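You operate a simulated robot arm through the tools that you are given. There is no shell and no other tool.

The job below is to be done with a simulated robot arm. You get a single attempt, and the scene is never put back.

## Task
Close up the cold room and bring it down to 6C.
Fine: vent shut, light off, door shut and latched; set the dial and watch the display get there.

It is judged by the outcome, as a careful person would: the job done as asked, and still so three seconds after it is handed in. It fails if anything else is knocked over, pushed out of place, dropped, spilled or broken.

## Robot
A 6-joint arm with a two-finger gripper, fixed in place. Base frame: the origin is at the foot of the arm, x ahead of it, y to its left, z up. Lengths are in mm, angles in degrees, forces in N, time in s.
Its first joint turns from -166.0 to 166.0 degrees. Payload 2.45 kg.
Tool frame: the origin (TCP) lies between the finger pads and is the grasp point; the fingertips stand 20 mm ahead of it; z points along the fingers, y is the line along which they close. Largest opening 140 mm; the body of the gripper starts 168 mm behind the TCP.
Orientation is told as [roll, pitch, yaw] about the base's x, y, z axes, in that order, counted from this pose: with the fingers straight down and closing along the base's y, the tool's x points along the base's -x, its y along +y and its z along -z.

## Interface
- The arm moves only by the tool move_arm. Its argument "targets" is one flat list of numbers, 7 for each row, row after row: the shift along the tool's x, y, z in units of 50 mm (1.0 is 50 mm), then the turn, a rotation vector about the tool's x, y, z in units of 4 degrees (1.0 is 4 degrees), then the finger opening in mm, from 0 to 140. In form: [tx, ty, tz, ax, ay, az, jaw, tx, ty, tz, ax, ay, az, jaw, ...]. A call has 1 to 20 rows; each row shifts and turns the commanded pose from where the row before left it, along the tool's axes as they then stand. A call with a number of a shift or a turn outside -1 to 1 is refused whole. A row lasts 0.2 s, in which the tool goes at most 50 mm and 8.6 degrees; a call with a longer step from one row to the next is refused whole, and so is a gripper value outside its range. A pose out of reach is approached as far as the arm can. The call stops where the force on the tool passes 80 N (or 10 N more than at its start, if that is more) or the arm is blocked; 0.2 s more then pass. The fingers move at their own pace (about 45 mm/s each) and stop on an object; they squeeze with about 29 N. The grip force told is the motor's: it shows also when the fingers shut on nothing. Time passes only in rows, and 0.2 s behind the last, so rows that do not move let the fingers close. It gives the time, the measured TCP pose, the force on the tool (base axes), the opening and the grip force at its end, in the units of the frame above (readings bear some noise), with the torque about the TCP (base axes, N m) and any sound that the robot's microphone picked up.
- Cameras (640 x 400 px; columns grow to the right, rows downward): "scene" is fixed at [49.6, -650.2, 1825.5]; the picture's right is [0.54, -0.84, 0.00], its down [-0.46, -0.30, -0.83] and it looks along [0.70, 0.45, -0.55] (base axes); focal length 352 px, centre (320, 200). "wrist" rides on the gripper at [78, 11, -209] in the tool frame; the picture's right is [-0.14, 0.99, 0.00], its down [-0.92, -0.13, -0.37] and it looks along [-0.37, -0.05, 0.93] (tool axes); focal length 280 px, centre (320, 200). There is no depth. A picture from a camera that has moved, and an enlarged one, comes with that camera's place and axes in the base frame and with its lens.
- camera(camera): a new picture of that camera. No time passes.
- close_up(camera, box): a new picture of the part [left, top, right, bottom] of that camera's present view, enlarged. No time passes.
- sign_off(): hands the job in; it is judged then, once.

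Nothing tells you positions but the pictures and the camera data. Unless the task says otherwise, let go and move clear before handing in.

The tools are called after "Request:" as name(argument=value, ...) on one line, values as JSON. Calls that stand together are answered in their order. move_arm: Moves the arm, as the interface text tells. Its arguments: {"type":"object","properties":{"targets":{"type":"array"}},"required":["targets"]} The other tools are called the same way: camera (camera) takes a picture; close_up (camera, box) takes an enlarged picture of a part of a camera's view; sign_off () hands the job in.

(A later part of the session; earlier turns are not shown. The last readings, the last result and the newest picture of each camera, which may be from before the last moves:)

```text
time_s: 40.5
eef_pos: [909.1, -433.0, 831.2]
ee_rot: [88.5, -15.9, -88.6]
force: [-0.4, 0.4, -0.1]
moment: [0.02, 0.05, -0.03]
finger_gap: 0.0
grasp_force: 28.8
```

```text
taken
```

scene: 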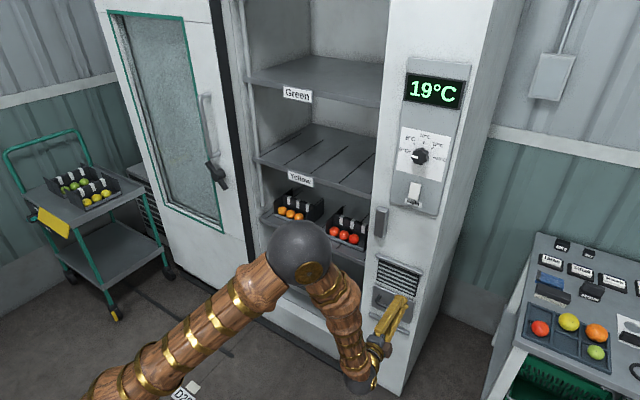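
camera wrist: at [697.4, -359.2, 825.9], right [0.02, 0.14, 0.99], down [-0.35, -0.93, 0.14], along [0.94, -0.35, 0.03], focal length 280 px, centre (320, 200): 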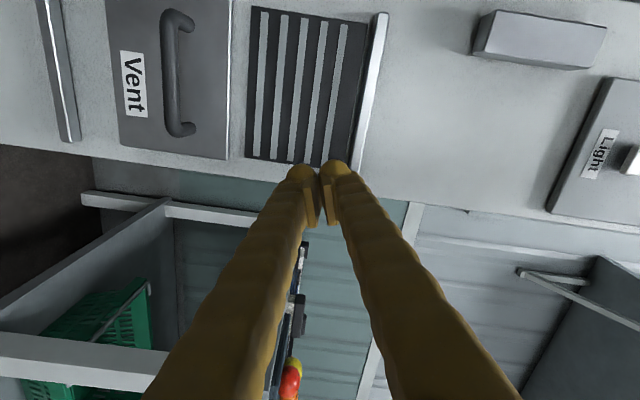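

The roll freed the wrist, and I now have a clear view of the vent plate and its bar, at about (1025, -359, 665). I'll finish the roll, open to 60 mm and move down in front of the bar.

Request:
move_arm(targets=[0, 0, 0, 0, 0, 1, 60, 0, 0, 0, 0, 0, 1, 60, 0, 0, 0, 0, 0, 1, 60, 0, 0, 0, 0, 0, 0.7, 60, 0.296, -0.664, 0.124, 0, 0, 0, 60, 0.296, -0.664, 0.124, 0, 0, 0, 60, 0.296, -0.664, 0.124, 0, 0, 0, 60, 0.296, -0.664, 0.124, 0, 0, 0, 60, 0.296, -0.664, 0.124, 0, 0, 0, 60, 0, 0, 0, 0, 0, 0, 60])

Request:
camera(camera="wrist")

Request:
close_up(camera="scene", box=[330, 220, 450, 370])

```text
time_s: 42.7
eef_pos: [934.5, -362.7, 663.6]
ee_rot: [88.5, -1.1, -89.0]
force: [-0.1, 0.3, -0.3]
moment: [-0.02, -0.02, 0.03]
finger_gap: 59.9
grasp_force: 0.1
```

```text
taken
camera wrist: at [724.5, -287.4, 679.0], right [0.03, -0.12, 0.99], down [-0.36, -0.93, -0.1], along [0.93, -0.35, -0.07], focal length 280 px, centre (320, 200)
```

wrist: 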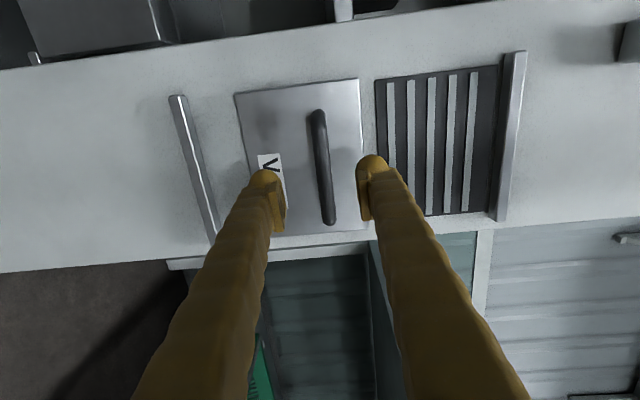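

```text
2.67 times, centred on (390, 295) of scene
camera zoom: at [49.6, -650.2, 1825.5], right [0.54, -0.84, 0.0], down [-0.46, -0.3, -0.83], along [0.7, 0.45, -0.55], focal length 938 px, centre (133, -53)
```

zoom: 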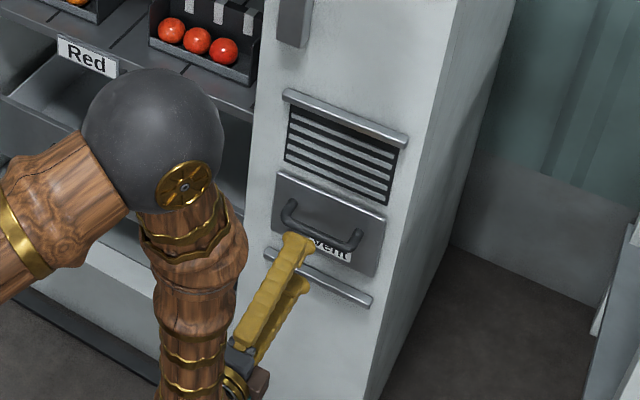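

The fingers straddle the bar nicely. I'll go in about 80 mm and close on it.

Request:
move_arm(targets=[0, 0, 0.5, 0, 0, 0, 60, 0, 0, 0.5, 0, 0, 0, 60, 0, 0, 0.4, 0, 0, 0, 60, 0, 0, 0.2, 0, 0, 0, 60, 0, 0, 0, 0, 0, 0, 5, 0, 0, 0, 0, 0, 0, 5, 0, 0, 0, 0, 0, 0, 5, 0, 0, 0, 0, 0, 0, 5])

Request:
camera(camera="wrist")

```text
time_s: 44.5
eef_pos: [1013.4, -362.1, 660.5]
ee_rot: [88.5, -1.3, -89.0]
force: [11.2, -1.0, -2.1]
moment: [1.09, -0.03, -0.03]
finger_gap: 11.2
grasp_force: 30.9
```

```text
taken
camera wrist: at [804.1, -287.9, 676.1], right [0.03, -0.12, 0.99], down [-0.36, -0.93, -0.1], along [0.93, -0.35, -0.07], focal length 280 px, centre (320, 200)
```

wrist: 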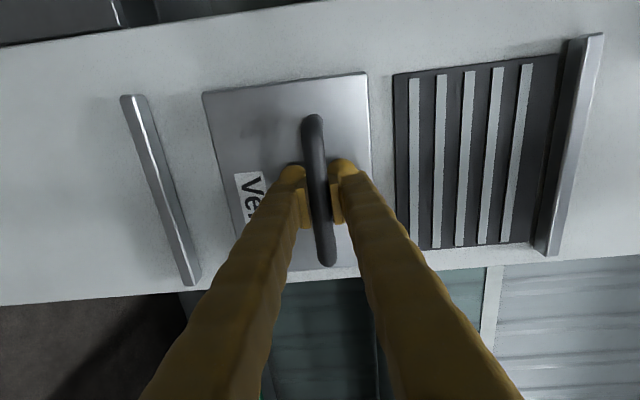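

The bar is held. I'll slide the plate upward in steps.

Request:
move_arm(targets=[-0.009, 0.4, -0.01, 0, 0, 0, 5, -0.009, 0.4, -0.01, 0, 0, 0, 5, -0.009, 0.4, -0.01, 0, 0, 0, 5, -0.009, 0.4, -0.01, 0, 0, 0, 5, -0.009, 0.4, -0.01, 0, 0, 0, 5, -0.009, 0.4, -0.01, 0, 0, 0, 5])

Request:
camera(camera="wrist")

```text
time_s: 45.9
eef_pos: [1013.0, -363.1, 779.3]
ee_rot: [88.5, -1.1, -89.0]
force: [-3.2, 3.4, 0.9]
moment: [1.35, -0.02, -0.1]
finger_gap: 10.9
grasp_force: 38.0
```

```text
taken
camera wrist: at [803.9, -288.0, 794.7], right [0.03, -0.12, 0.99], down [-0.36, -0.93, -0.1], along [0.93, -0.35, -0.07], focal length 280 px, centre (320, 200)
```

wrist: 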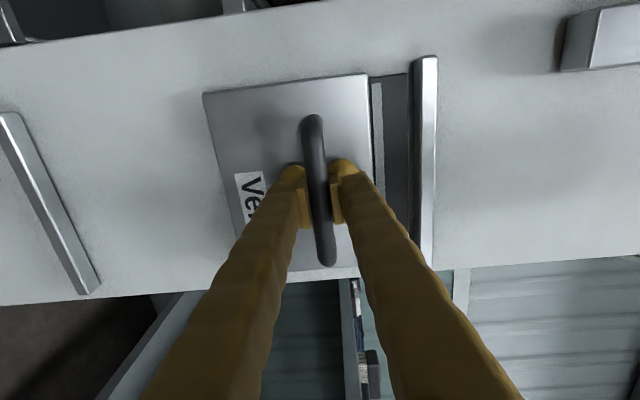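

The plate rides well; about 30 mm of louvre is left. I'll continue gently until it meets the upper rail.

Request:
move_arm(targets=[-0.004, 0.2, -0.005, 0, 0, 0, 5, -0.004, 0.2, -0.005, 0, 0, 0, 5, -0.002, 0.1, -0.003, 0, 0, 0, 5, -0.002, 0.1, -0.003, 0, 0, 0, 5, -0.001, 0.05, 0, 0, 0, 0, 5])

Request:
camera(camera="wrist")

```text
time_s: 47.1
eef_pos: [1014.2, -362.8, 813.1]
ee_rot: [88.5, -1.1, -89.1]
force: [-26.1, -7.1, -6.9]
moment: [1.38, -0.06, -0.17]
finger_gap: 11.0
grasp_force: 38.0
```

```text
taken
camera wrist: at [804.2, -287.6, 828.1], right [0.03, -0.12, 0.99], down [-0.36, -0.93, -0.1], along [0.93, -0.35, -0.07], focal length 280 px, centre (320, 200)
```

wrist: 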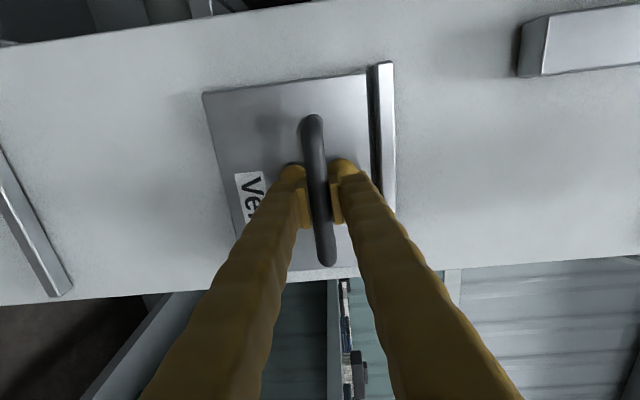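

Nearly there, with a few millimetres of dark gap left. I'll ease off the inward pressure slightly and press up until it stops.

Request:
move_arm(targets=[0, 0.06, -0.03, 0, 0, 0, 5, 0, 0.06, 0, 0, 0, 0, 5, 0, 0.06, 0, 0, 0, 0, 5, 0, 0.06, 0, 0, 0, 0, 5])

Request:
close_up(camera="wrist", box=[180, 40, 460, 240])

```text
time_s: 48.0
eef_pos: [1011.6, -360.6, 814.7]
ee_rot: [87.9, -0.9, -89.1]
force: [25.7, -8.3, -16.9]
moment: [1.23, -0.18, 0.1]
finger_gap: 10.9
grasp_force: 37.9
stopped in row 4: the force on the tool passed its limit at 86 N (the readings are from after the stop); the commanded pose is now the measured one
```

```text
2.00 times, centred on (320, 140) of wrist
camera zoom: at [802.0, -286.1, 832.4], right [0.04, -0.12, 0.99], down [-0.36, -0.93, -0.1], along [0.93, -0.35, -0.08], focal length 561 px, centre (320, 320)
```

zoom: 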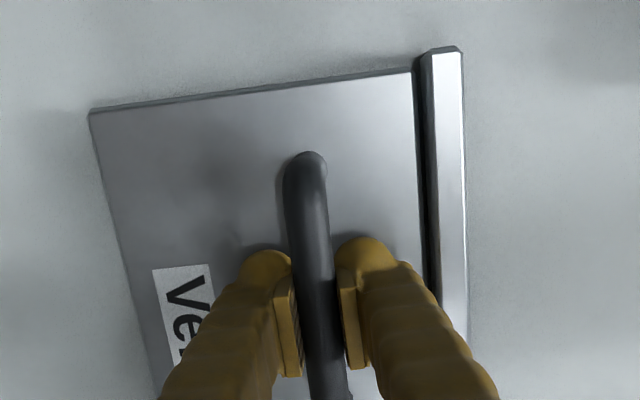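

It has reached its stop. I'll open, back out straight, and see whether the plate stays up.

Request:
move_arm(targets=[0, 0, 0, 0, 0, 0, 50, 0, 0, 0, 0, 0, 0, 50, 0, 0, 0, 0, 0, 0, 50, 0, 0, -0.5, 0, 0, 0, 50, 0, 0, -0.8, 0, 0, 0, 50, 0, 0, -1, 0, 0, 0, 50, 0, 0, -1, 0, 0, 0, 50, 0, 0, 0, 0, 0, 0, 50])

Request:
camera(camera="wrist")

Request:
close_up(camera="scene", box=[330, 220, 450, 370])

Request:
camera(camera="scene")

```text
time_s: 49.8
eef_pos: [846.3, -363.9, 822.2]
ee_rot: [88.0, -1.0, -89.1]
force: [1.2, -0.1, 0.2]
moment: [0.0, -0.02, 0.03]
finger_gap: 50.0
grasp_force: 0.0
```

```text
taken
camera wrist: at [635.1, -288.7, 839.2], right [0.04, -0.12, 0.99], down [-0.36, -0.93, -0.1], along [0.93, -0.35, -0.08], focal length 280 px, centre (320, 200)
```

wrist: 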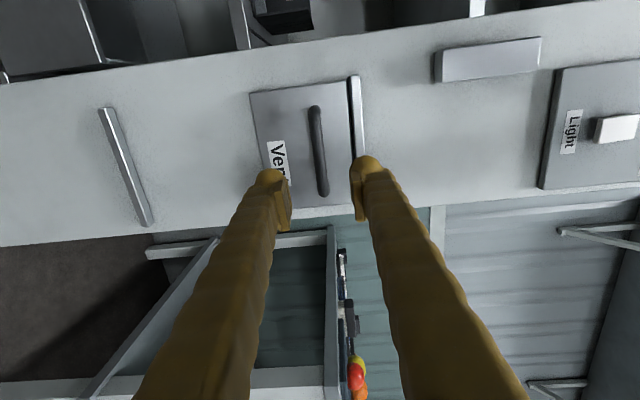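

```text
2.67 times, centred on (390, 295) of scene
camera zoom: at [49.6, -650.2, 1825.5], right [0.54, -0.84, 0.0], down [-0.46, -0.3, -0.83], along [0.7, 0.45, -0.55], focal length 938 px, centre (133, -53)
```

zoom: 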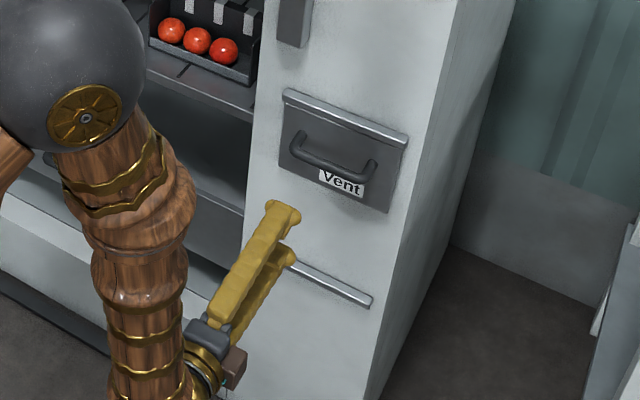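

```text
taken
```

scene: 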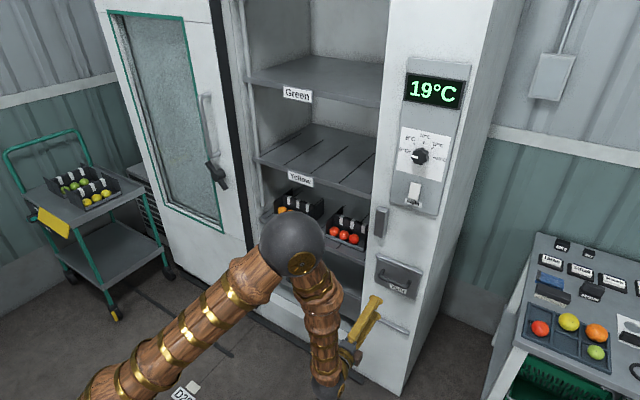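

The vent is fully shut and stays. Now the door: I'll raise the arm clear of the cabinet, then pitch the tool about 45 degrees down where the wrist has more freedom before going left to the handle.

Request:
move_arm(targets=[0, 0.6, -0.6, 0, 0, 0, 60, 0, 0.6, -0.6, 0, 0, 0, 60, 0, 0.9, -0.1, 0, 0, 0, 60, 0, 0.9, 0, 0, 0, 0, 60, 0, 0.9, 0, 0, 0, 0, 60, 0, 0.9, 0, 0, 0, 0, 60, 0, 0.9, 0, 0, 0, 0, 60, 0, 0.9, 0, 0, 0, 0, 60, 0, 0.9, 0, 0, 0, 0, 60, 0, 0.9, 0, 0, 0, 0, 60, 0, 0, 0, 0, 0, -1, 60, 0, 0, 0, 0, 0, -1, 60, 0, 0, 0, 0, 0, -1, 60, 0, 0, 0, 0, 0, -1, 60, 0, 0, 0, 0, 0, -1, 60, 0, 0, 0, 0, 0, -1, 60, 0, 0, 0, 0, 0, -1, 60, 0, 0, 0, 0, 0, -1, 60, 0, 0, 0, 0, 0, -1, 60, 0, 0, 0, 0, 0, -1, 60])

```text
time_s: 54.0
eef_pos: [795.2, -356.2, 1245.1]
ee_rot: [87.4, -41.1, -87.4]
force: [0.4, -0.6, -0.5]
moment: [-0.01, 0.0, -0.01]
finger_gap: 60.1
grasp_force: 0.1
```

Request:
move_arm(targets=[0, 0, 0, 0, 0, -1, 60, 0, 0, 0, 0, 0, -1, 60, 0, 0, 0, 0, 0, -1, 60, 0, 0, 0, 0, 0, -1, 60, 0, 0, 0, 0, 0, -1, 60, 0, 0, 0, 0, 0, -1, 60, 0, 0, 0, 0, 0, -1, 60, 0, 0, 0, 0, 0, -1, 60, 0, 0, 0, 0, 0, -1, 60, 0, 0, 0, 0, 0, -1, 60, 0, 0, 0, 0, 0, -1, 60, 0, 0, 0, 0, 0, -1, 60, 0, 0, 0, 0, 1, 0, 60, 0, 0, 0, 0, 1, 0, 60, 0, 0, 0, 0, 1, 0, 60, 0, 0, 0, 0, 1, 0, 60, 0, 0, 0, 0, 1, 0, 60, 0, 0, 0, 0, 1, 0, 60])

```text
time_s: 57.8
eef_pos: [796.1, -356.0, 1244.0]
ee_rot: [2.2, -63.9, -1.2]
force: [0.2, 0.3, -0.8]
moment: [0.01, 0.01, 0.02]
finger_gap: 60.1
grasp_force: 0.1
```

The tool is in the comfortable branch now. I'll finish the pitch to 45 degrees and travel left toward the door handle, keeping well in front of the cabinet.

Request:
move_arm(targets=[0, 0, 0, 0, 1, 0, 60, 0, 0, 0, 0, 1, 0, 60, 0, 0, 0, 0, 1, 0, 60, 0, 0, 0, 0, 1, 0, 60, 0, 0, 0, 0, 1, 0, 60, 0, 1, 0, 0, 0, 0, 60, 0, 1, 0, 0, 0, 0, 60, 0, 1, 0, 0, 0, 0, 60, 0, 1, 0, 0, 0, 0, 60, 0, 1, 0, 0, 0, 0, 60, 0, 1, 0, 0, 0, 0, 60, 0, 1, 0, 0, 0, 0, 60, 0, 1, 0, 0, 0, 0, 60, 0, 1, 0, 0, 0, 0, 60, 0, 1, 0, 0, 0, 0, 60, 0, 1, 0, 0, 0, 0, 60, 0, 1, 0, 0, 0, 0, 60, 0, 1, 0, 0, 0, 0, 60, 0, 1, 0, 0, 0, 0, 60])

Request:
camera(camera="wrist")

Request:
camera(camera="scene")

```text
time_s: 61.8
eef_pos: [786.7, 346.7, 1255.8]
ee_rot: [1.4, -44.1, -0.1]
force: [0.5, 0.5, -0.1]
moment: [0.0, 0.02, 0.0]
finger_gap: 59.9
grasp_force: 0.1
```

```text
taken
camera wrist: at [584.4, 351.9, 1352.7], right [0.08, 0.99, 0.11], down [0.41, -0.14, 0.9], along [0.91, -0.03, -0.42], focal length 280 px, centre (320, 200)
```

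wrist: 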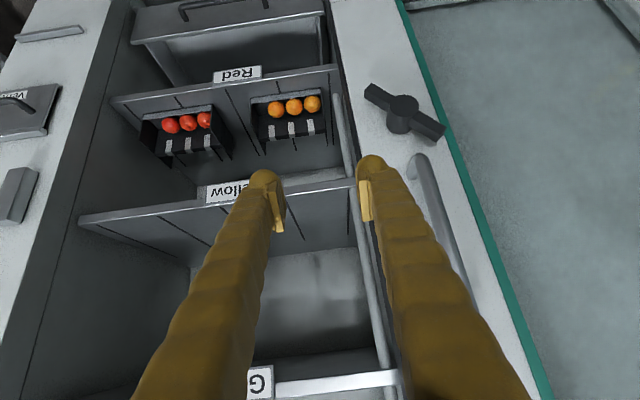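

```text
taken
```

scene: 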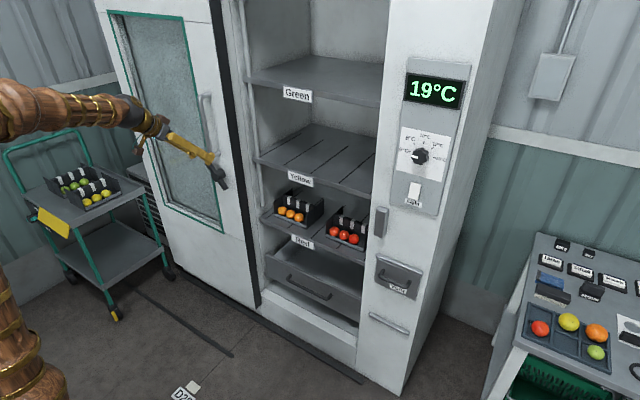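

The handle bar is around y 492, x 945, spanning z about 1140 to 1400, with the latch hub below at about z 1050. I'll position the open fingers above and in front of the bar.

Request:
move_arm(targets=[-0.484, 0.726, -0.047, 0, 0, 0, 80, -0.484, 0.726, -0.047, 0, 0, 0, 80, -0.484, 0.726, -0.047, 0, 0, 0, 80, -0.484, 0.726, -0.047, 0, 0, 0, 80, 0, 0, 0, 0, 0, 0, 80])

Request:
camera(camera="wrist")

Request:
close_up(camera="scene", box=[120, 60, 280, 220])

```text
time_s: 63.0
eef_pos: [846.1, 490.9, 1334.1]
ee_rot: [1.2, -44.0, 0.0]
force: [0.5, 0.4, 0.0]
moment: [-0.02, 0.01, 0.01]
finger_gap: 79.6
grasp_force: 0.0
```

```text
taken
camera wrist: at [644.7, 496.1, 1430.4], right [0.08, 0.99, 0.11], down [0.41, -0.14, 0.9], along [0.91, -0.03, -0.42], focal length 280 px, centre (320, 200)
```

wrist: 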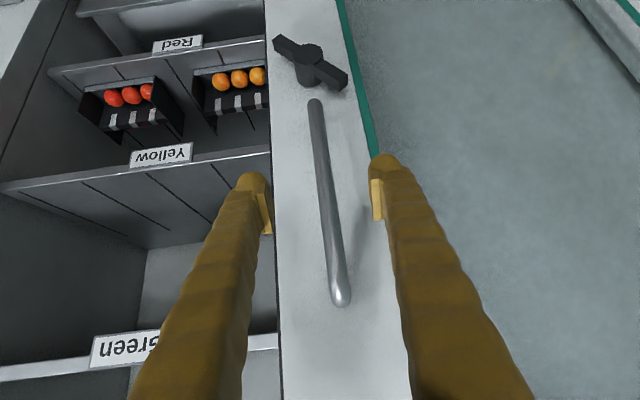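

```text
2.50 times, centred on (200, 140) of scene
camera zoom: at [49.6, -650.2, 1825.5], right [0.54, -0.84, 0.0], down [-0.46, -0.3, -0.83], along [0.7, 0.45, -0.55], focal length 880 px, centre (620, 350)
```

zoom: 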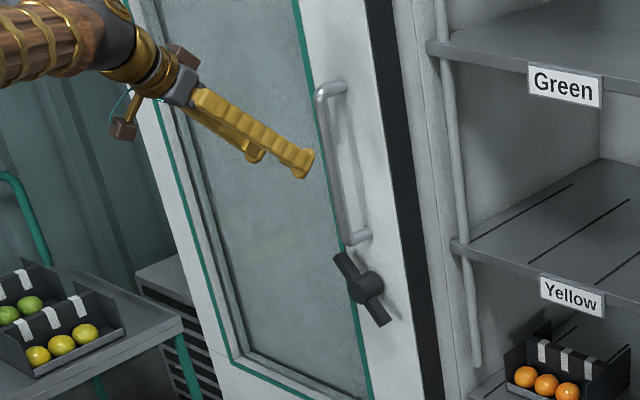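

The bar runs between the open fingers. I'll go in along the tool direction to bring the grasp point onto the bar, stopping just short of full depth to check.

Request:
move_arm(targets=[-0.3, 0.06, 0.5, 0, 0, 0, 80, -0.31, 0.06, 0.5, 0, 0, 0, 80, 0, 0, 0.5, 0, 0, 0, 80, 0, 0, 0.4, 0, 0, 0, 80, 0, 0, 0.2, 0, 0, 0, 80, 0, 0, 0, 0, 0, 0, 80])

Request:
camera(camera="wrist")

Request:
close_up(camera="scene", box=[140, 60, 260, 220])

```text
time_s: 64.4
eef_pos: [941.8, 497.5, 1278.6]
ee_rot: [1.3, -44.0, -0.1]
force: [-0.3, -0.2, 0.2]
moment: [0.02, 0.02, -0.01]
finger_gap: 80.0
grasp_force: 0.1
```

```text
taken
camera wrist: at [739.3, 502.6, 1375.4], right [0.08, 0.99, 0.11], down [0.41, -0.14, 0.9], along [0.91, -0.03, -0.42], focal length 280 px, centre (320, 200)
```

wrist: 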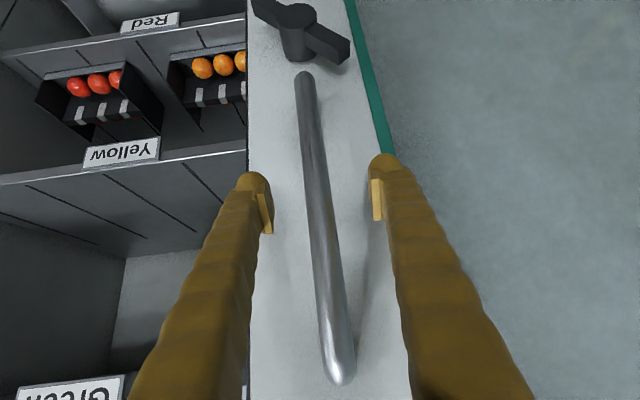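

```text
2.50 times, centred on (200, 140) of scene
camera zoom: at [49.6, -650.2, 1825.5], right [0.54, -0.84, 0.0], down [-0.46, -0.3, -0.83], along [0.7, 0.45, -0.55], focal length 880 px, centre (620, 350)
```

zoom: 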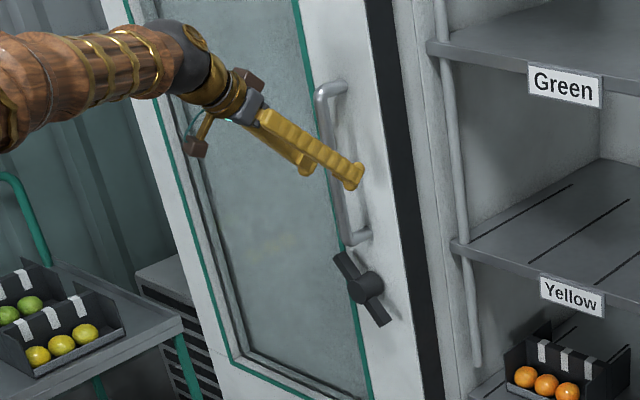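

The tips are around the bar with clearance. I'll go slightly deeper and close on it.

Request:
move_arm(targets=[0, 0, 0.2, 0, 0, 0, 80, 0, 0, 0.1, 0, 0, 0, 80, 0, 0, 0, 0, 0, 0, 5, 0, 0, 0, 0, 0, 0, 5, 0, 0, 0, 0, 0, 0, 5, 0, 0, 0, 0, 0, 0, 5, 0, 0, 0, 0, 0, 0, 5])

Request:
camera(camera="wrist")

```text
time_s: 66.0
eef_pos: [951.4, 497.0, 1269.6]
ee_rot: [1.3, -43.9, -0.1]
force: [4.9, 0.1, -1.9]
moment: [-0.01, -0.01, -0.02]
finger_gap: 20.3
grasp_force: 36.2
```

```text
taken
camera wrist: at [750.0, 503.4, 1365.2], right [0.08, 0.99, 0.11], down [0.41, -0.14, 0.9], along [0.91, -0.03, -0.42], focal length 280 px, centre (320, 200)
```

wrist: 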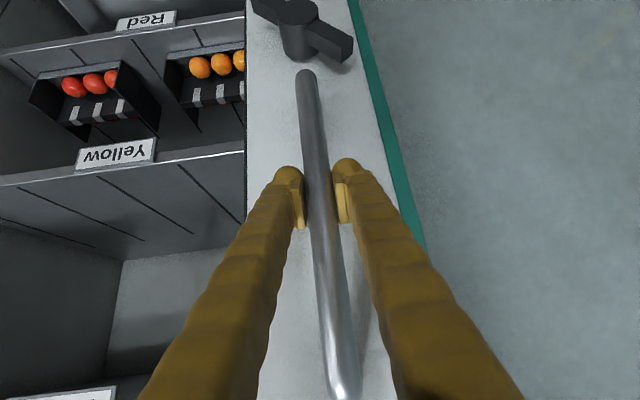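

The handle is gripped firmly. I'll test a short slide to the right to confirm the door moves that way.

Request:
move_arm(targets=[0, -0.1, -0.002, 0, 0, 0, 5, 0, -0.2, -0.005, 0, 0, 0, 5, 0, -0.3, -0.007, 0, 0, 0, 5, 0, -0.2, -0.005, 0, 0, 0, 5])

Request:
camera(camera="scene")

```text
time_s: 67.0
eef_pos: [950.7, 455.5, 1267.3]
ee_rot: [1.3, -44.0, -0.2]
force: [20.4, -5.2, 12.5]
moment: [-0.12, -0.23, -0.01]
finger_gap: 20.2
grasp_force: 44.5
```

```text
taken
```

scene: 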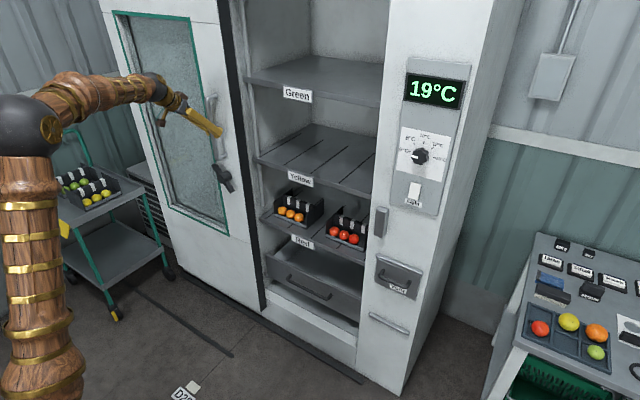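

The door slides to the right with the handle. I'll continue in stages.

Request:
move_arm(targets=[0, -0.4, 0, 0, 0, 0, 5, 0, -0.6, -0.005, 0, 0, 0, 5, 0, -0.6, -0.01, 0, 0, 0, 5, 0, -0.6, -0.01, 0, 0, 0, 5, 0, -0.6, -0.01, 0, 0, 0, 5, 0, -0.6, -0.01, 0, 0, 0, 5, 0, -0.6, -0.01, 0, 0, 0, 5, 0, -0.6, -0.01, 0, 0, 0, 5, 0, -0.4, 0, 0, 0, 0, 5])

Request:
camera(camera="scene")

Request:
camera(camera="wrist")

```text
time_s: 69.0
eef_pos: [953.1, 206.8, 1264.2]
ee_rot: [1.3, -44.0, -0.2]
force: [5.6, -6.4, 36.9]
moment: [-0.16, 0.24, 0.03]
finger_gap: 19.9
grasp_force: 45.0
```

```text
taken
```

scene: 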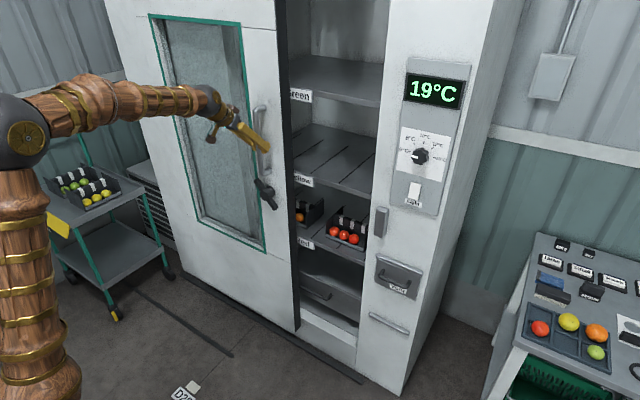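

```text
taken
camera wrist: at [751.7, 212.2, 1361.6], right [0.09, 0.99, 0.11], down [0.41, -0.14, 0.9], along [0.91, -0.03, -0.42], focal length 280 px, centre (320, 200)
```

wrist: 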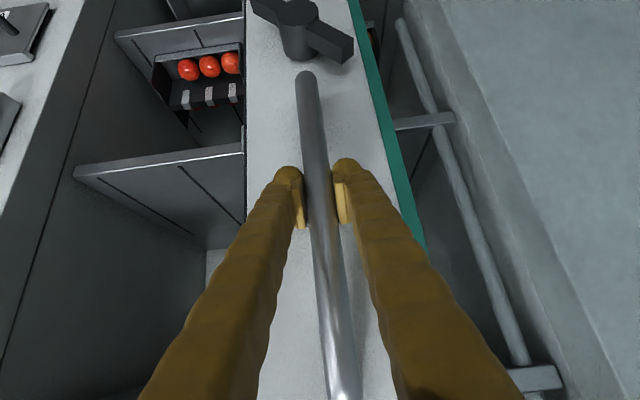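

The door is more than halfway along. I'll continue, easing the tool up slightly to relieve the vertical drag.

Request:
move_arm(targets=[-0.012, -0.4, -0.012, 0, 0, 0, 5, -0.012, -0.6, -0.02, 0, 0, 0, 5, -0.012, -0.6, -0.02, 0, 0, 0, 5, -0.012, -0.6, -0.02, 0, 0, 0, 5, -0.012, -0.6, -0.02, 0, 0, 0, 5, -0.012, -0.6, -0.02, 0, 0, 0, 5, -0.006, -0.6, -0.01, 0, 0, 0, 5, 0, -0.4, 0, 0, 0, 0, 5])

Request:
camera(camera="scene")

Request:
camera(camera="wrist")

```text
time_s: 70.8
eef_pos: [955.2, -14.7, 1266.3]
ee_rot: [1.3, -43.9, -0.2]
force: [18.2, -6.8, -35.7]
moment: [-0.49, -0.31, -0.09]
finger_gap: 18.7
grasp_force: 44.1
```

```text
taken
```

scene: 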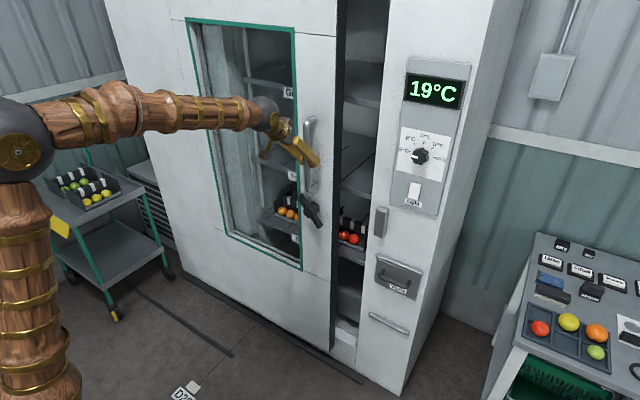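

```text
taken
camera wrist: at [753.8, -8.6, 1363.2], right [0.08, 0.99, 0.11], down [0.41, -0.14, 0.9], along [0.91, -0.03, -0.42], focal length 280 px, centre (320, 200)
```

wrist: 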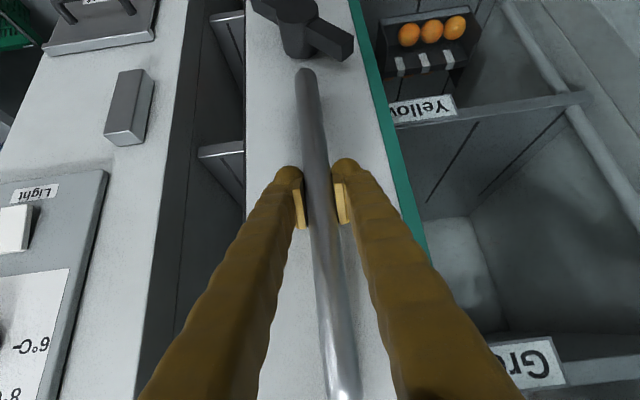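

Only a narrow opening is left. I'll ease on in small steps and look again before it meets the frame.

Request:
move_arm(targets=[0.01, -0.3, 0.01, 0, 0, 0, 5, 0.01, -0.4, 0.005, 0, 0, 0, 5, 0, -0.4, -0.005, 0, 0, 0, 5, 0, -0.3, 0, 0, 0, 0, 5])

Request:
close_up(camera="scene", box=[280, 140, 420, 260])

Request:
camera(camera="wrist")

```text
time_s: 71.8
eef_pos: [956.1, -85.0, 1266.8]
ee_rot: [1.3, -44.0, -0.2]
force: [11.1, -6.2, -28.6]
moment: [-0.58, -0.34, -0.14]
finger_gap: 18.5
grasp_force: 43.4
```

```text
3.33 times, centred on (350, 200) of scene
camera zoom: at [49.6, -650.2, 1825.5], right [0.54, -0.84, 0.0], down [-0.46, -0.3, -0.83], along [0.7, 0.45, -0.55], focal length 1173 px, centre (220, 200)
```

zoom: 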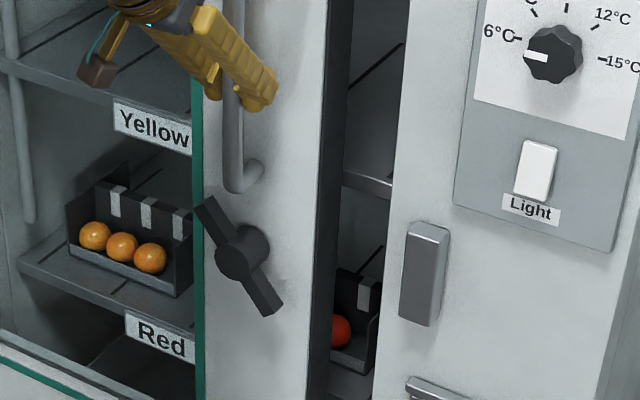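

```text
taken
camera wrist: at [753.8, -78.6, 1363.4], right [0.08, 0.99, 0.11], down [0.41, -0.14, 0.9], along [0.91, -0.03, -0.42], focal length 280 px, centre (320, 200)
```

wrist: 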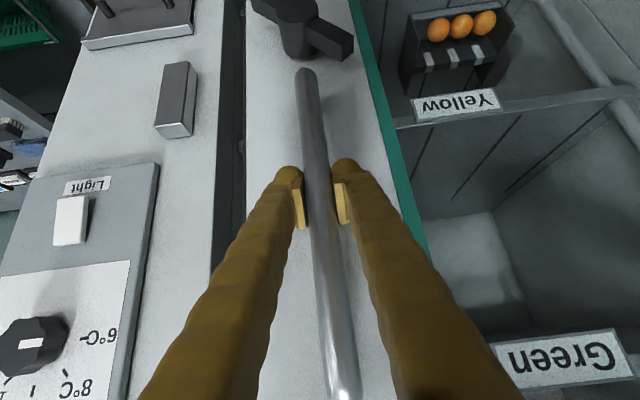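

About 70–100 mm to go. I'll close the rest in small steps until the door stops.

Request:
move_arm(targets=[0.01, -0.2, 0.01, 0, 0, 0, 5, 0.005, -0.2, 0, 0, 0, 0, 5, 0, -0.2, 0, 0, 0, 0, 5, 0, -0.2, 0, 0, 0, 0, 5, 0, -0.2, 0, 0, 0, 0, 5, 0, -0.15, 0, 0, 0, 0, 5, 0, -0.15, 0, 0, 0, 0, 5, 0, -0.1, 0, 0, 0, 0, 5])

Request:
close_up(camera="scene", box=[280, 140, 420, 260])

Request:
camera(camera="wrist")

```text
time_s: 73.6
eef_pos: [957.5, -153.9, 1266.7]
ee_rot: [1.3, -44.2, 0.0]
force: [3.5, -0.3, 33.5]
moment: [-0.69, 0.13, -0.03]
finger_gap: 18.1
grasp_force: 43.5
```

```text
3.33 times, centred on (350, 200) of scene
camera zoom: at [49.6, -650.2, 1825.5], right [0.54, -0.84, 0.0], down [-0.46, -0.3, -0.83], along [0.7, 0.45, -0.55], focal length 1173 px, centre (220, 200)
```

zoom: 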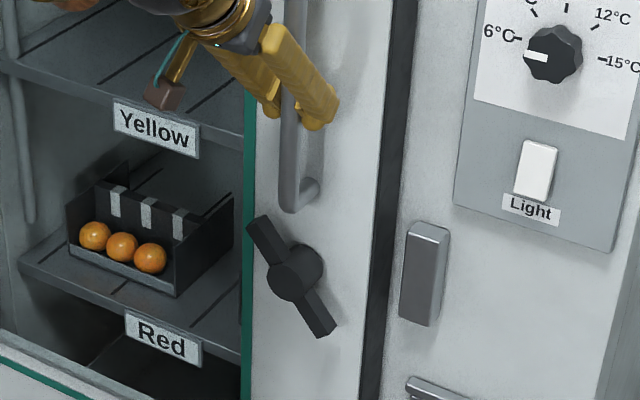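

```text
taken
camera wrist: at [754.5, -147.9, 1362.4], right [0.08, 0.99, 0.11], down [0.4, -0.14, 0.9], along [0.91, -0.03, -0.41], focal length 280 px, centre (320, 200)
```

wrist: 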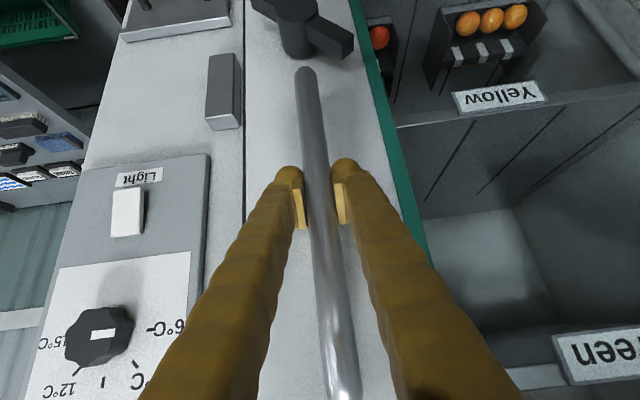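

The front edge has passed the opening's edge and nears the catch. I'll keep inching until it comes to its stop.

Request:
move_arm(targets=[-0.02, -0.1, -0.02, 0, 0, 0, 5, 0, -0.1, 0, 0, 0, 0, 5, 0, -0.1, 0, 0, 0, 0, 5, 0, -0.1, 0, 0, 0, 0, 5, 0, -0.1, 0, 0, 0, 0, 5, 0, -0.1, 0, 0, 0, 0, 5])

Request:
close_up(camera="scene", box=[280, 140, 420, 260])

Request:
camera(camera="wrist")

```text
time_s: 75.0
eef_pos: [956.9, -175.3, 1265.8]
ee_rot: [1.6, -44.0, 0.2]
force: [-4.7, 14.0, 4.3]
moment: [-1.09, -0.08, -0.17]
finger_gap: 18.1
grasp_force: 43.6
stopped in row 6: the force on the tool passed its limit at 87 N (the readings are from after the stop); the commanded pose is now the measured one
```

```text
3.33 times, centred on (350, 200) of scene
camera zoom: at [49.6, -650.2, 1825.5], right [0.54, -0.84, 0.0], down [-0.46, -0.3, -0.83], along [0.7, 0.45, -0.55], focal length 1173 px, centre (220, 200)
```

zoom: 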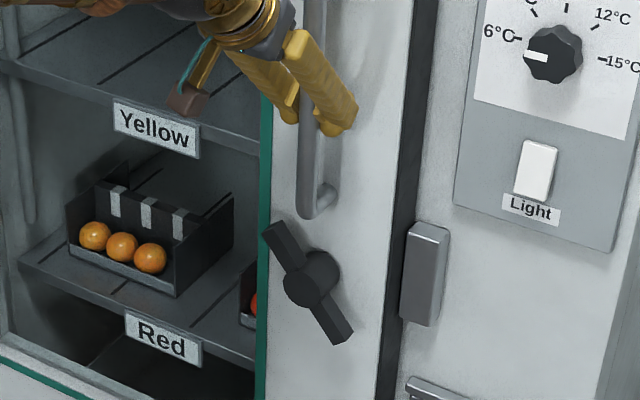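

```text
taken
camera wrist: at [755.1, -170.6, 1363.1], right [0.08, 0.99, 0.12], down [0.41, -0.14, 0.9], along [0.91, -0.02, -0.42], focal length 280 px, centre (320, 200)
```

wrist: 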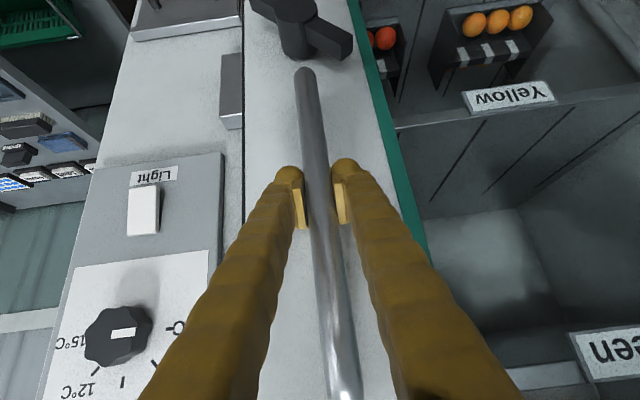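

The door has come to its stop against the catch block. I'll release the handle, back away and look closely at the latch lever.

Request:
move_arm(targets=[0, 0, 0, 0, 0, 0, 70, 0, 0, 0, 0, 0, 0, 70, 0, 0, 0, 0, 0, 0, 70, 0, 0, -0.5, 0, 0, 0, 70, 0, 0, -0.8, 0, 0, 0, 70, 0, 0, -0.8, 0, 0, 0, 70, 0.3, 0, 0, 0, 0, 0, 70, 0, 0, 0, 0, 0, 0, 70])

Request:
camera(camera="wrist")

Request:
close_up(camera="scene", box=[310, 170, 410, 260])

Request:
camera(camera="scene")

```text
time_s: 76.8
eef_pos: [873.9, -180.3, 1332.0]
ee_rot: [1.6, -43.9, 0.0]
force: [-0.5, 0.9, -0.2]
moment: [0.02, 0.0, -0.05]
finger_gap: 70.3
grasp_force: 0.0
```

```text
taken
camera wrist: at [671.6, -175.0, 1430.5], right [0.08, 0.99, 0.12], down [0.41, -0.14, 0.9], along [0.91, -0.02, -0.42], focal length 280 px, centre (320, 200)
```

wrist: 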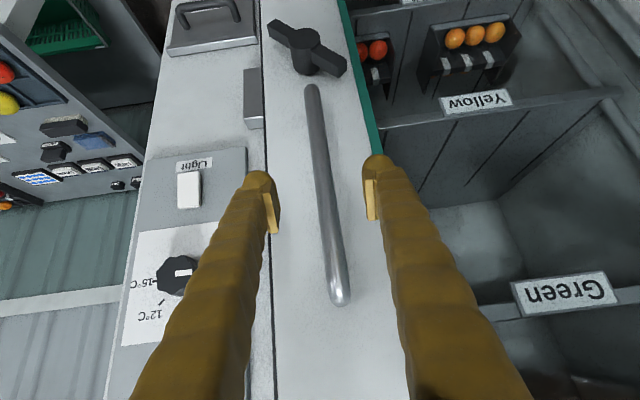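

```text
4.44 times, centred on (360, 215) of scene
camera zoom: at [49.6, -650.2, 1825.5], right [0.54, -0.84, 0.0], down [-0.46, -0.3, -0.83], along [0.7, 0.45, -0.55], focal length 1564 px, centre (142, 133)
```

zoom: 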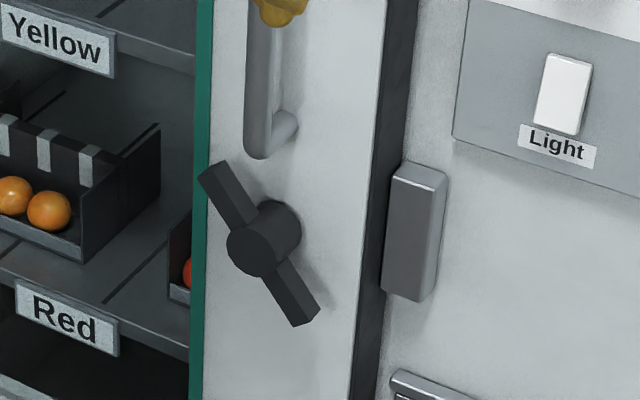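

```text
taken
```

scene: 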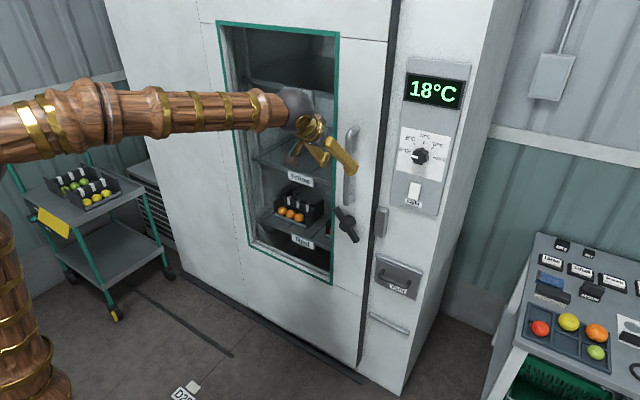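

The display has started falling (18°C). The lever sits at about 45 degrees around a hub near (949, -173, 1059), with its upper-left end near y -126, z 1111. I'll close the fingers and come in just above that upper-left end, to the left of the handle.

Request:
move_arm(targets=[0, 0.52, 0, 0, 0, 0, 0, 0, 0.52, 0, 0, 0, 0, 0, 0, 0, 0, 0, 0, 0, 0, 0.215, 0, 0.666, 0, 0, 0, 0, 0.215, 0, 0.666, 0, 0, 0, 0, 0.215, 0, 0.666, 0, 0, 0, 0, 0.215, 0, 0.666, 0, 0, 0, 0, 0.215, 0, 0.45, 0, 0, 0, 0, 0, 0, 0, 0, 0, 0, 0])

Request:
camera(camera="wrist")

Request:
close_up(camera="scene", box=[290, 150, 410, 260])

```text
time_s: 78.8
eef_pos: [940.1, -120.0, 1181.4]
ee_rot: [1.7, -43.9, 0.0]
force: [-0.2, -0.4, -0.2]
moment: [-0.04, -0.02, 0.02]
finger_gap: 0.0
grasp_force: 28.5
```

```text
taken
camera wrist: at [739.7, -115.6, 1279.1], right [0.08, 0.99, 0.12], down [0.41, -0.14, 0.9], along [0.91, -0.02, -0.42], focal length 280 px, centre (320, 200)
```

wrist: 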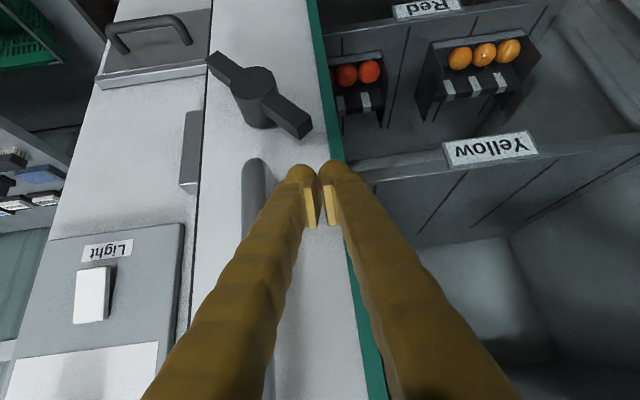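

```text
3.64 times, centred on (350, 205) of scene
camera zoom: at [49.6, -650.2, 1825.5], right [0.54, -0.84, 0.0], down [-0.46, -0.3, -0.83], along [0.7, 0.45, -0.55], focal length 1280 px, centre (211, 182)
```

zoom: 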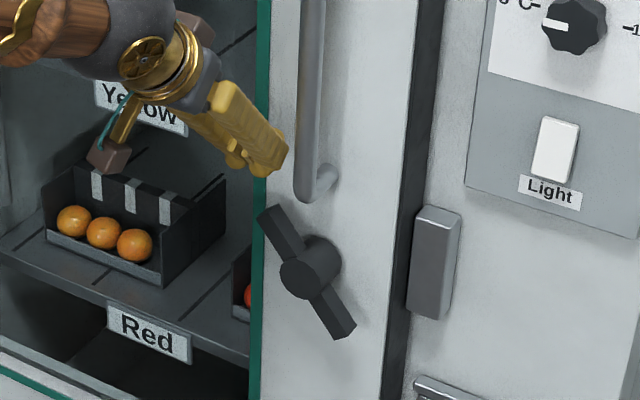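

The lever's upper-left end is just below and slightly right of the fingertips. I'll shift right 10 mm, come over it, and press downward in small steps.

Request:
move_arm(targets=[0.12, -0.2, 0.44, 0, 0, 0, 0, 0.139, 0, 0.144, 0, 0, 0, 0, 0.139, 0, 0.144, 0, 0, 0, 0, 0.139, 0, 0.144, 0, 0, 0, 0, 0.139, 0, 0.144, 0, 0, 0, 0])

Request:
camera(camera="wrist")

Request:
close_up(camera="scene", box=[290, 150, 410, 260])

```text
time_s: 80.0
eef_pos: [952.5, -130.3, 1122.3]
ee_rot: [1.7, -44.0, 0.0]
force: [1.1, 0.1, -0.3]
moment: [0.04, -0.03, 0.03]
finger_gap: 0.0
grasp_force: 29.0
```

```text
taken
camera wrist: at [750.1, -126.5, 1218.8], right [0.08, 0.99, 0.12], down [0.41, -0.14, 0.9], along [0.91, -0.02, -0.42], focal length 280 px, centre (320, 200)
```

wrist: 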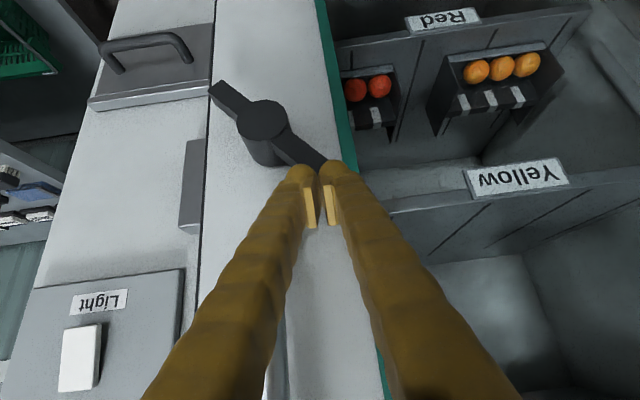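

```text
3.64 times, centred on (350, 205) of scene
camera zoom: at [49.6, -650.2, 1825.5], right [0.54, -0.84, 0.0], down [-0.46, -0.3, -0.83], along [0.7, 0.45, -0.55], focal length 1280 px, centre (211, 182)
```

zoom: 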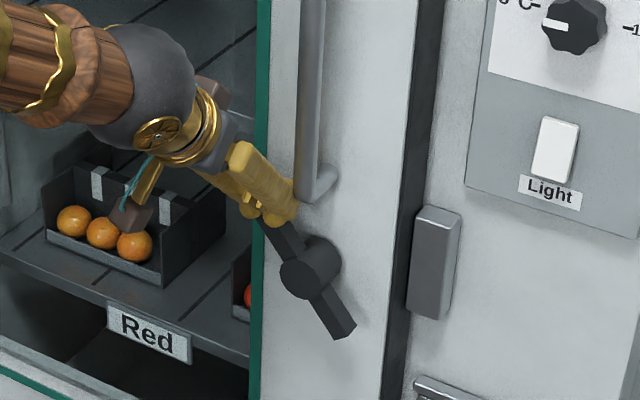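

No contact force yet; the tips are right at the lever end. I'll continue pressing down.

Request:
move_arm(targets=[0.139, 0, 0.144, 0, 0, 0, 0, 0.139, 0, 0.144, 0, 0, 0, 0, 0.139, 0, 0.144, 0, 0, 0, 0])

Request:
camera(camera="wrist")

Request:
close_up(camera="scene", box=[290, 150, 410, 260])

```text
time_s: 80.6
eef_pos: [952.2, -125.6, 1113.9]
ee_rot: [1.8, -44.3, 0.2]
force: [-14.4, 11.4, 12.5]
moment: [0.34, 0.31, 0.03]
finger_gap: 5.9
grasp_force: 29.2
stopped in row 2: the force on the tool passed its limit at 94 N (the readings are from after the stop); the commanded pose is now the measured one
```

```text
taken
camera wrist: at [749.5, -121.9, 1209.4], right [0.07, 0.99, 0.12], down [0.4, -0.14, 0.9], along [0.91, -0.02, -0.41], focal length 280 px, centre (320, 200)
```

wrist: 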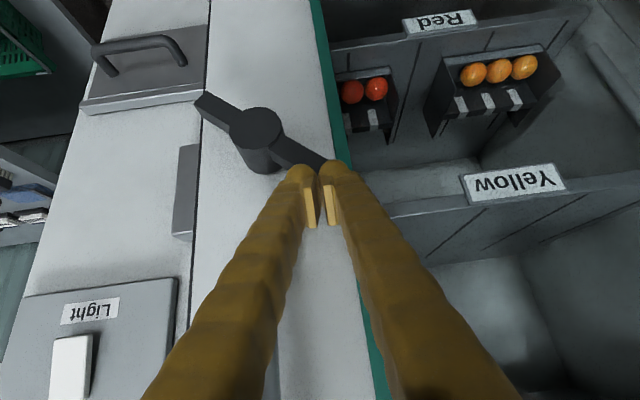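

```text
3.64 times, centred on (350, 205) of scene
camera zoom: at [49.6, -650.2, 1825.5], right [0.54, -0.84, 0.0], down [-0.46, -0.3, -0.83], along [0.7, 0.45, -0.55], focal length 1280 px, centre (211, 182)
```

zoom: 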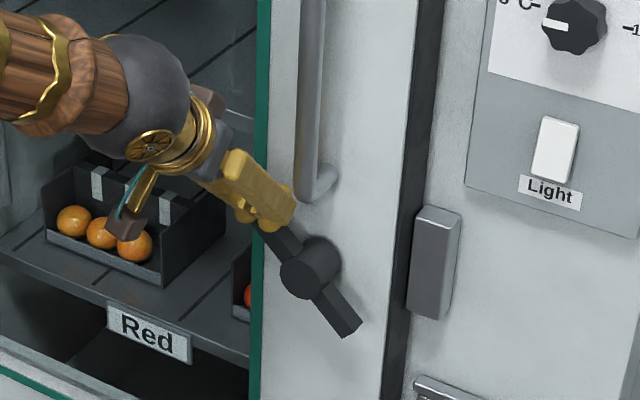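

The lever turned a few degrees, but the fingertip slid off its end face toward the left. I'll lift, shift about 15 mm closer to the hub, and press again.

Request:
move_arm(targets=[-0.278, 0, -0.288, 0, 0, 0, 0, -0.139, 0, -0.144, 0, 0, 0, 0, 0, -0.3, 0, 0, 0, 0, 0, 0, 0, 0, 0, 0, 0, 0])

Request:
camera(camera="wrist")

Request:
close_up(camera="scene", box=[290, 150, 410, 260])

```text
time_s: 81.7
eef_pos: [952.1, -134.6, 1143.3]
ee_rot: [2.0, -44.2, 0.5]
force: [-4.3, 14.4, 2.1]
moment: [-0.48, -0.09, -0.18]
finger_gap: 0.0
grasp_force: 29.9
stopped in row 4: the force on the tool passed its limit at 84 N (the readings are from after the stop); the commanded pose is now the measured one
```

```text
taken
camera wrist: at [749.8, -134.0, 1239.2], right [0.07, 0.99, 0.12], down [0.41, -0.14, 0.9], along [0.91, -0.01, -0.41], focal length 280 px, centre (320, 200)
```

wrist: 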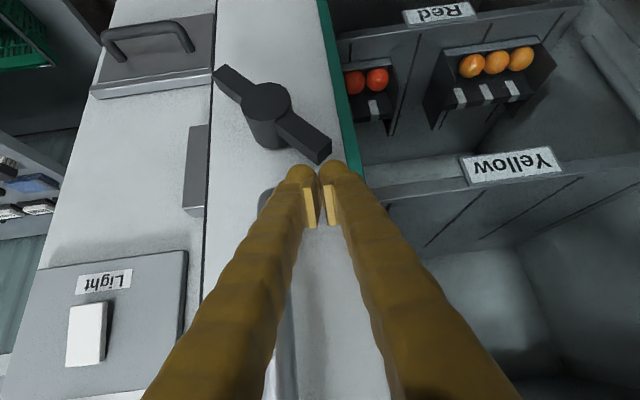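

```text
3.64 times, centred on (350, 205) of scene
camera zoom: at [49.6, -650.2, 1825.5], right [0.54, -0.84, 0.0], down [-0.46, -0.3, -0.83], along [0.7, 0.45, -0.55], focal length 1280 px, centre (211, 182)
```

zoom: 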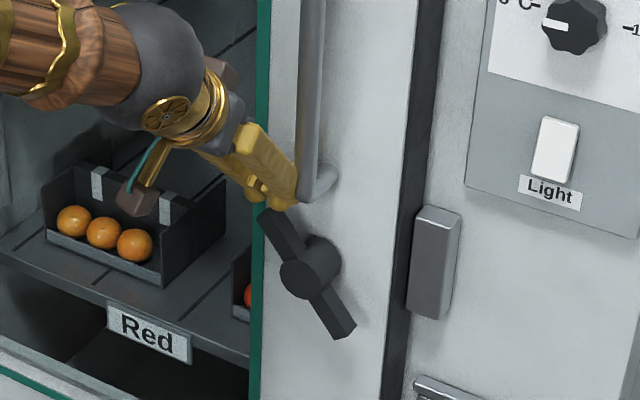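

The fingers met the handle's side and the lever went back to where it was, so the upper end is awkward. I'll withdraw and go around to the lever's lower-right arm, right of the handle, which can be pushed either way.

Request:
move_arm(targets=[0, 0.1, -0.3, 0, 0, 0, 0, 0, 0, -0.8, 0, 0, 0, 0, 0, 0, -0.9, 0, 0, 0, 0, 0, -0.6, 0, 0, 0, 0, 0, 0, -0.6, 0, 0, 0, 0, 0, 0, -0.6, 0, 0, 0, 0, 0, 0.3, 0, 0.6, 0, 0, 0, 0, 0.3, 0, 0.6, 0, 0, 0, 0, 0.3, 0, 0.6, 0, 0, 0, 0, 0, 0, 0.5, 0, 0, 0, 0, 0, 0, 0, 0, 0, 0, 0])

Request:
camera(camera="wrist")

Request:
close_up(camera="scene", box=[290, 150, 410, 260])

```text
time_s: 84.1
eef_pos: [934.6, -221.3, 1098.3]
ee_rot: [1.9, -44.4, 0.4]
force: [0.6, -0.1, 0.0]
moment: [0.01, 0.0, 0.0]
finger_gap: 0.0
grasp_force: 28.8
```

```text
taken
camera wrist: at [732.1, -219.4, 1194.8], right [0.07, 0.99, 0.12], down [0.41, -0.14, 0.9], along [0.91, -0.01, -0.41], focal length 280 px, centre (320, 200)
```

wrist: 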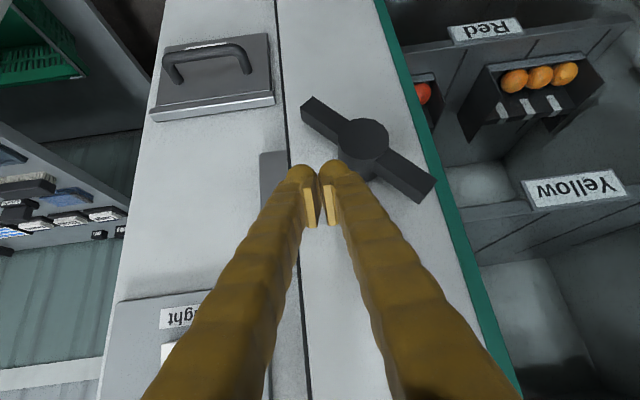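

```text
3.64 times, centred on (350, 205) of scene
camera zoom: at [49.6, -650.2, 1825.5], right [0.54, -0.84, 0.0], down [-0.46, -0.3, -0.83], along [0.7, 0.45, -0.55], focal length 1280 px, centre (211, 182)
```

zoom: 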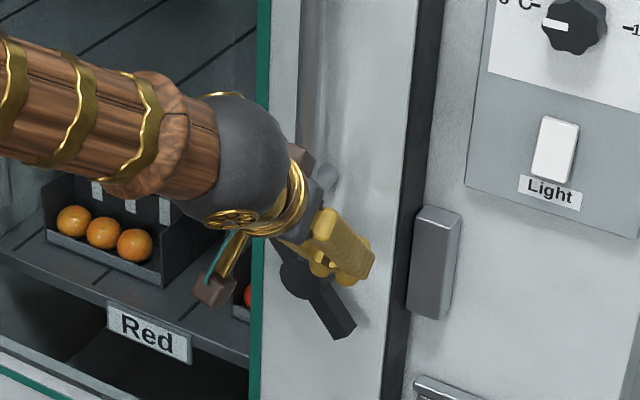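

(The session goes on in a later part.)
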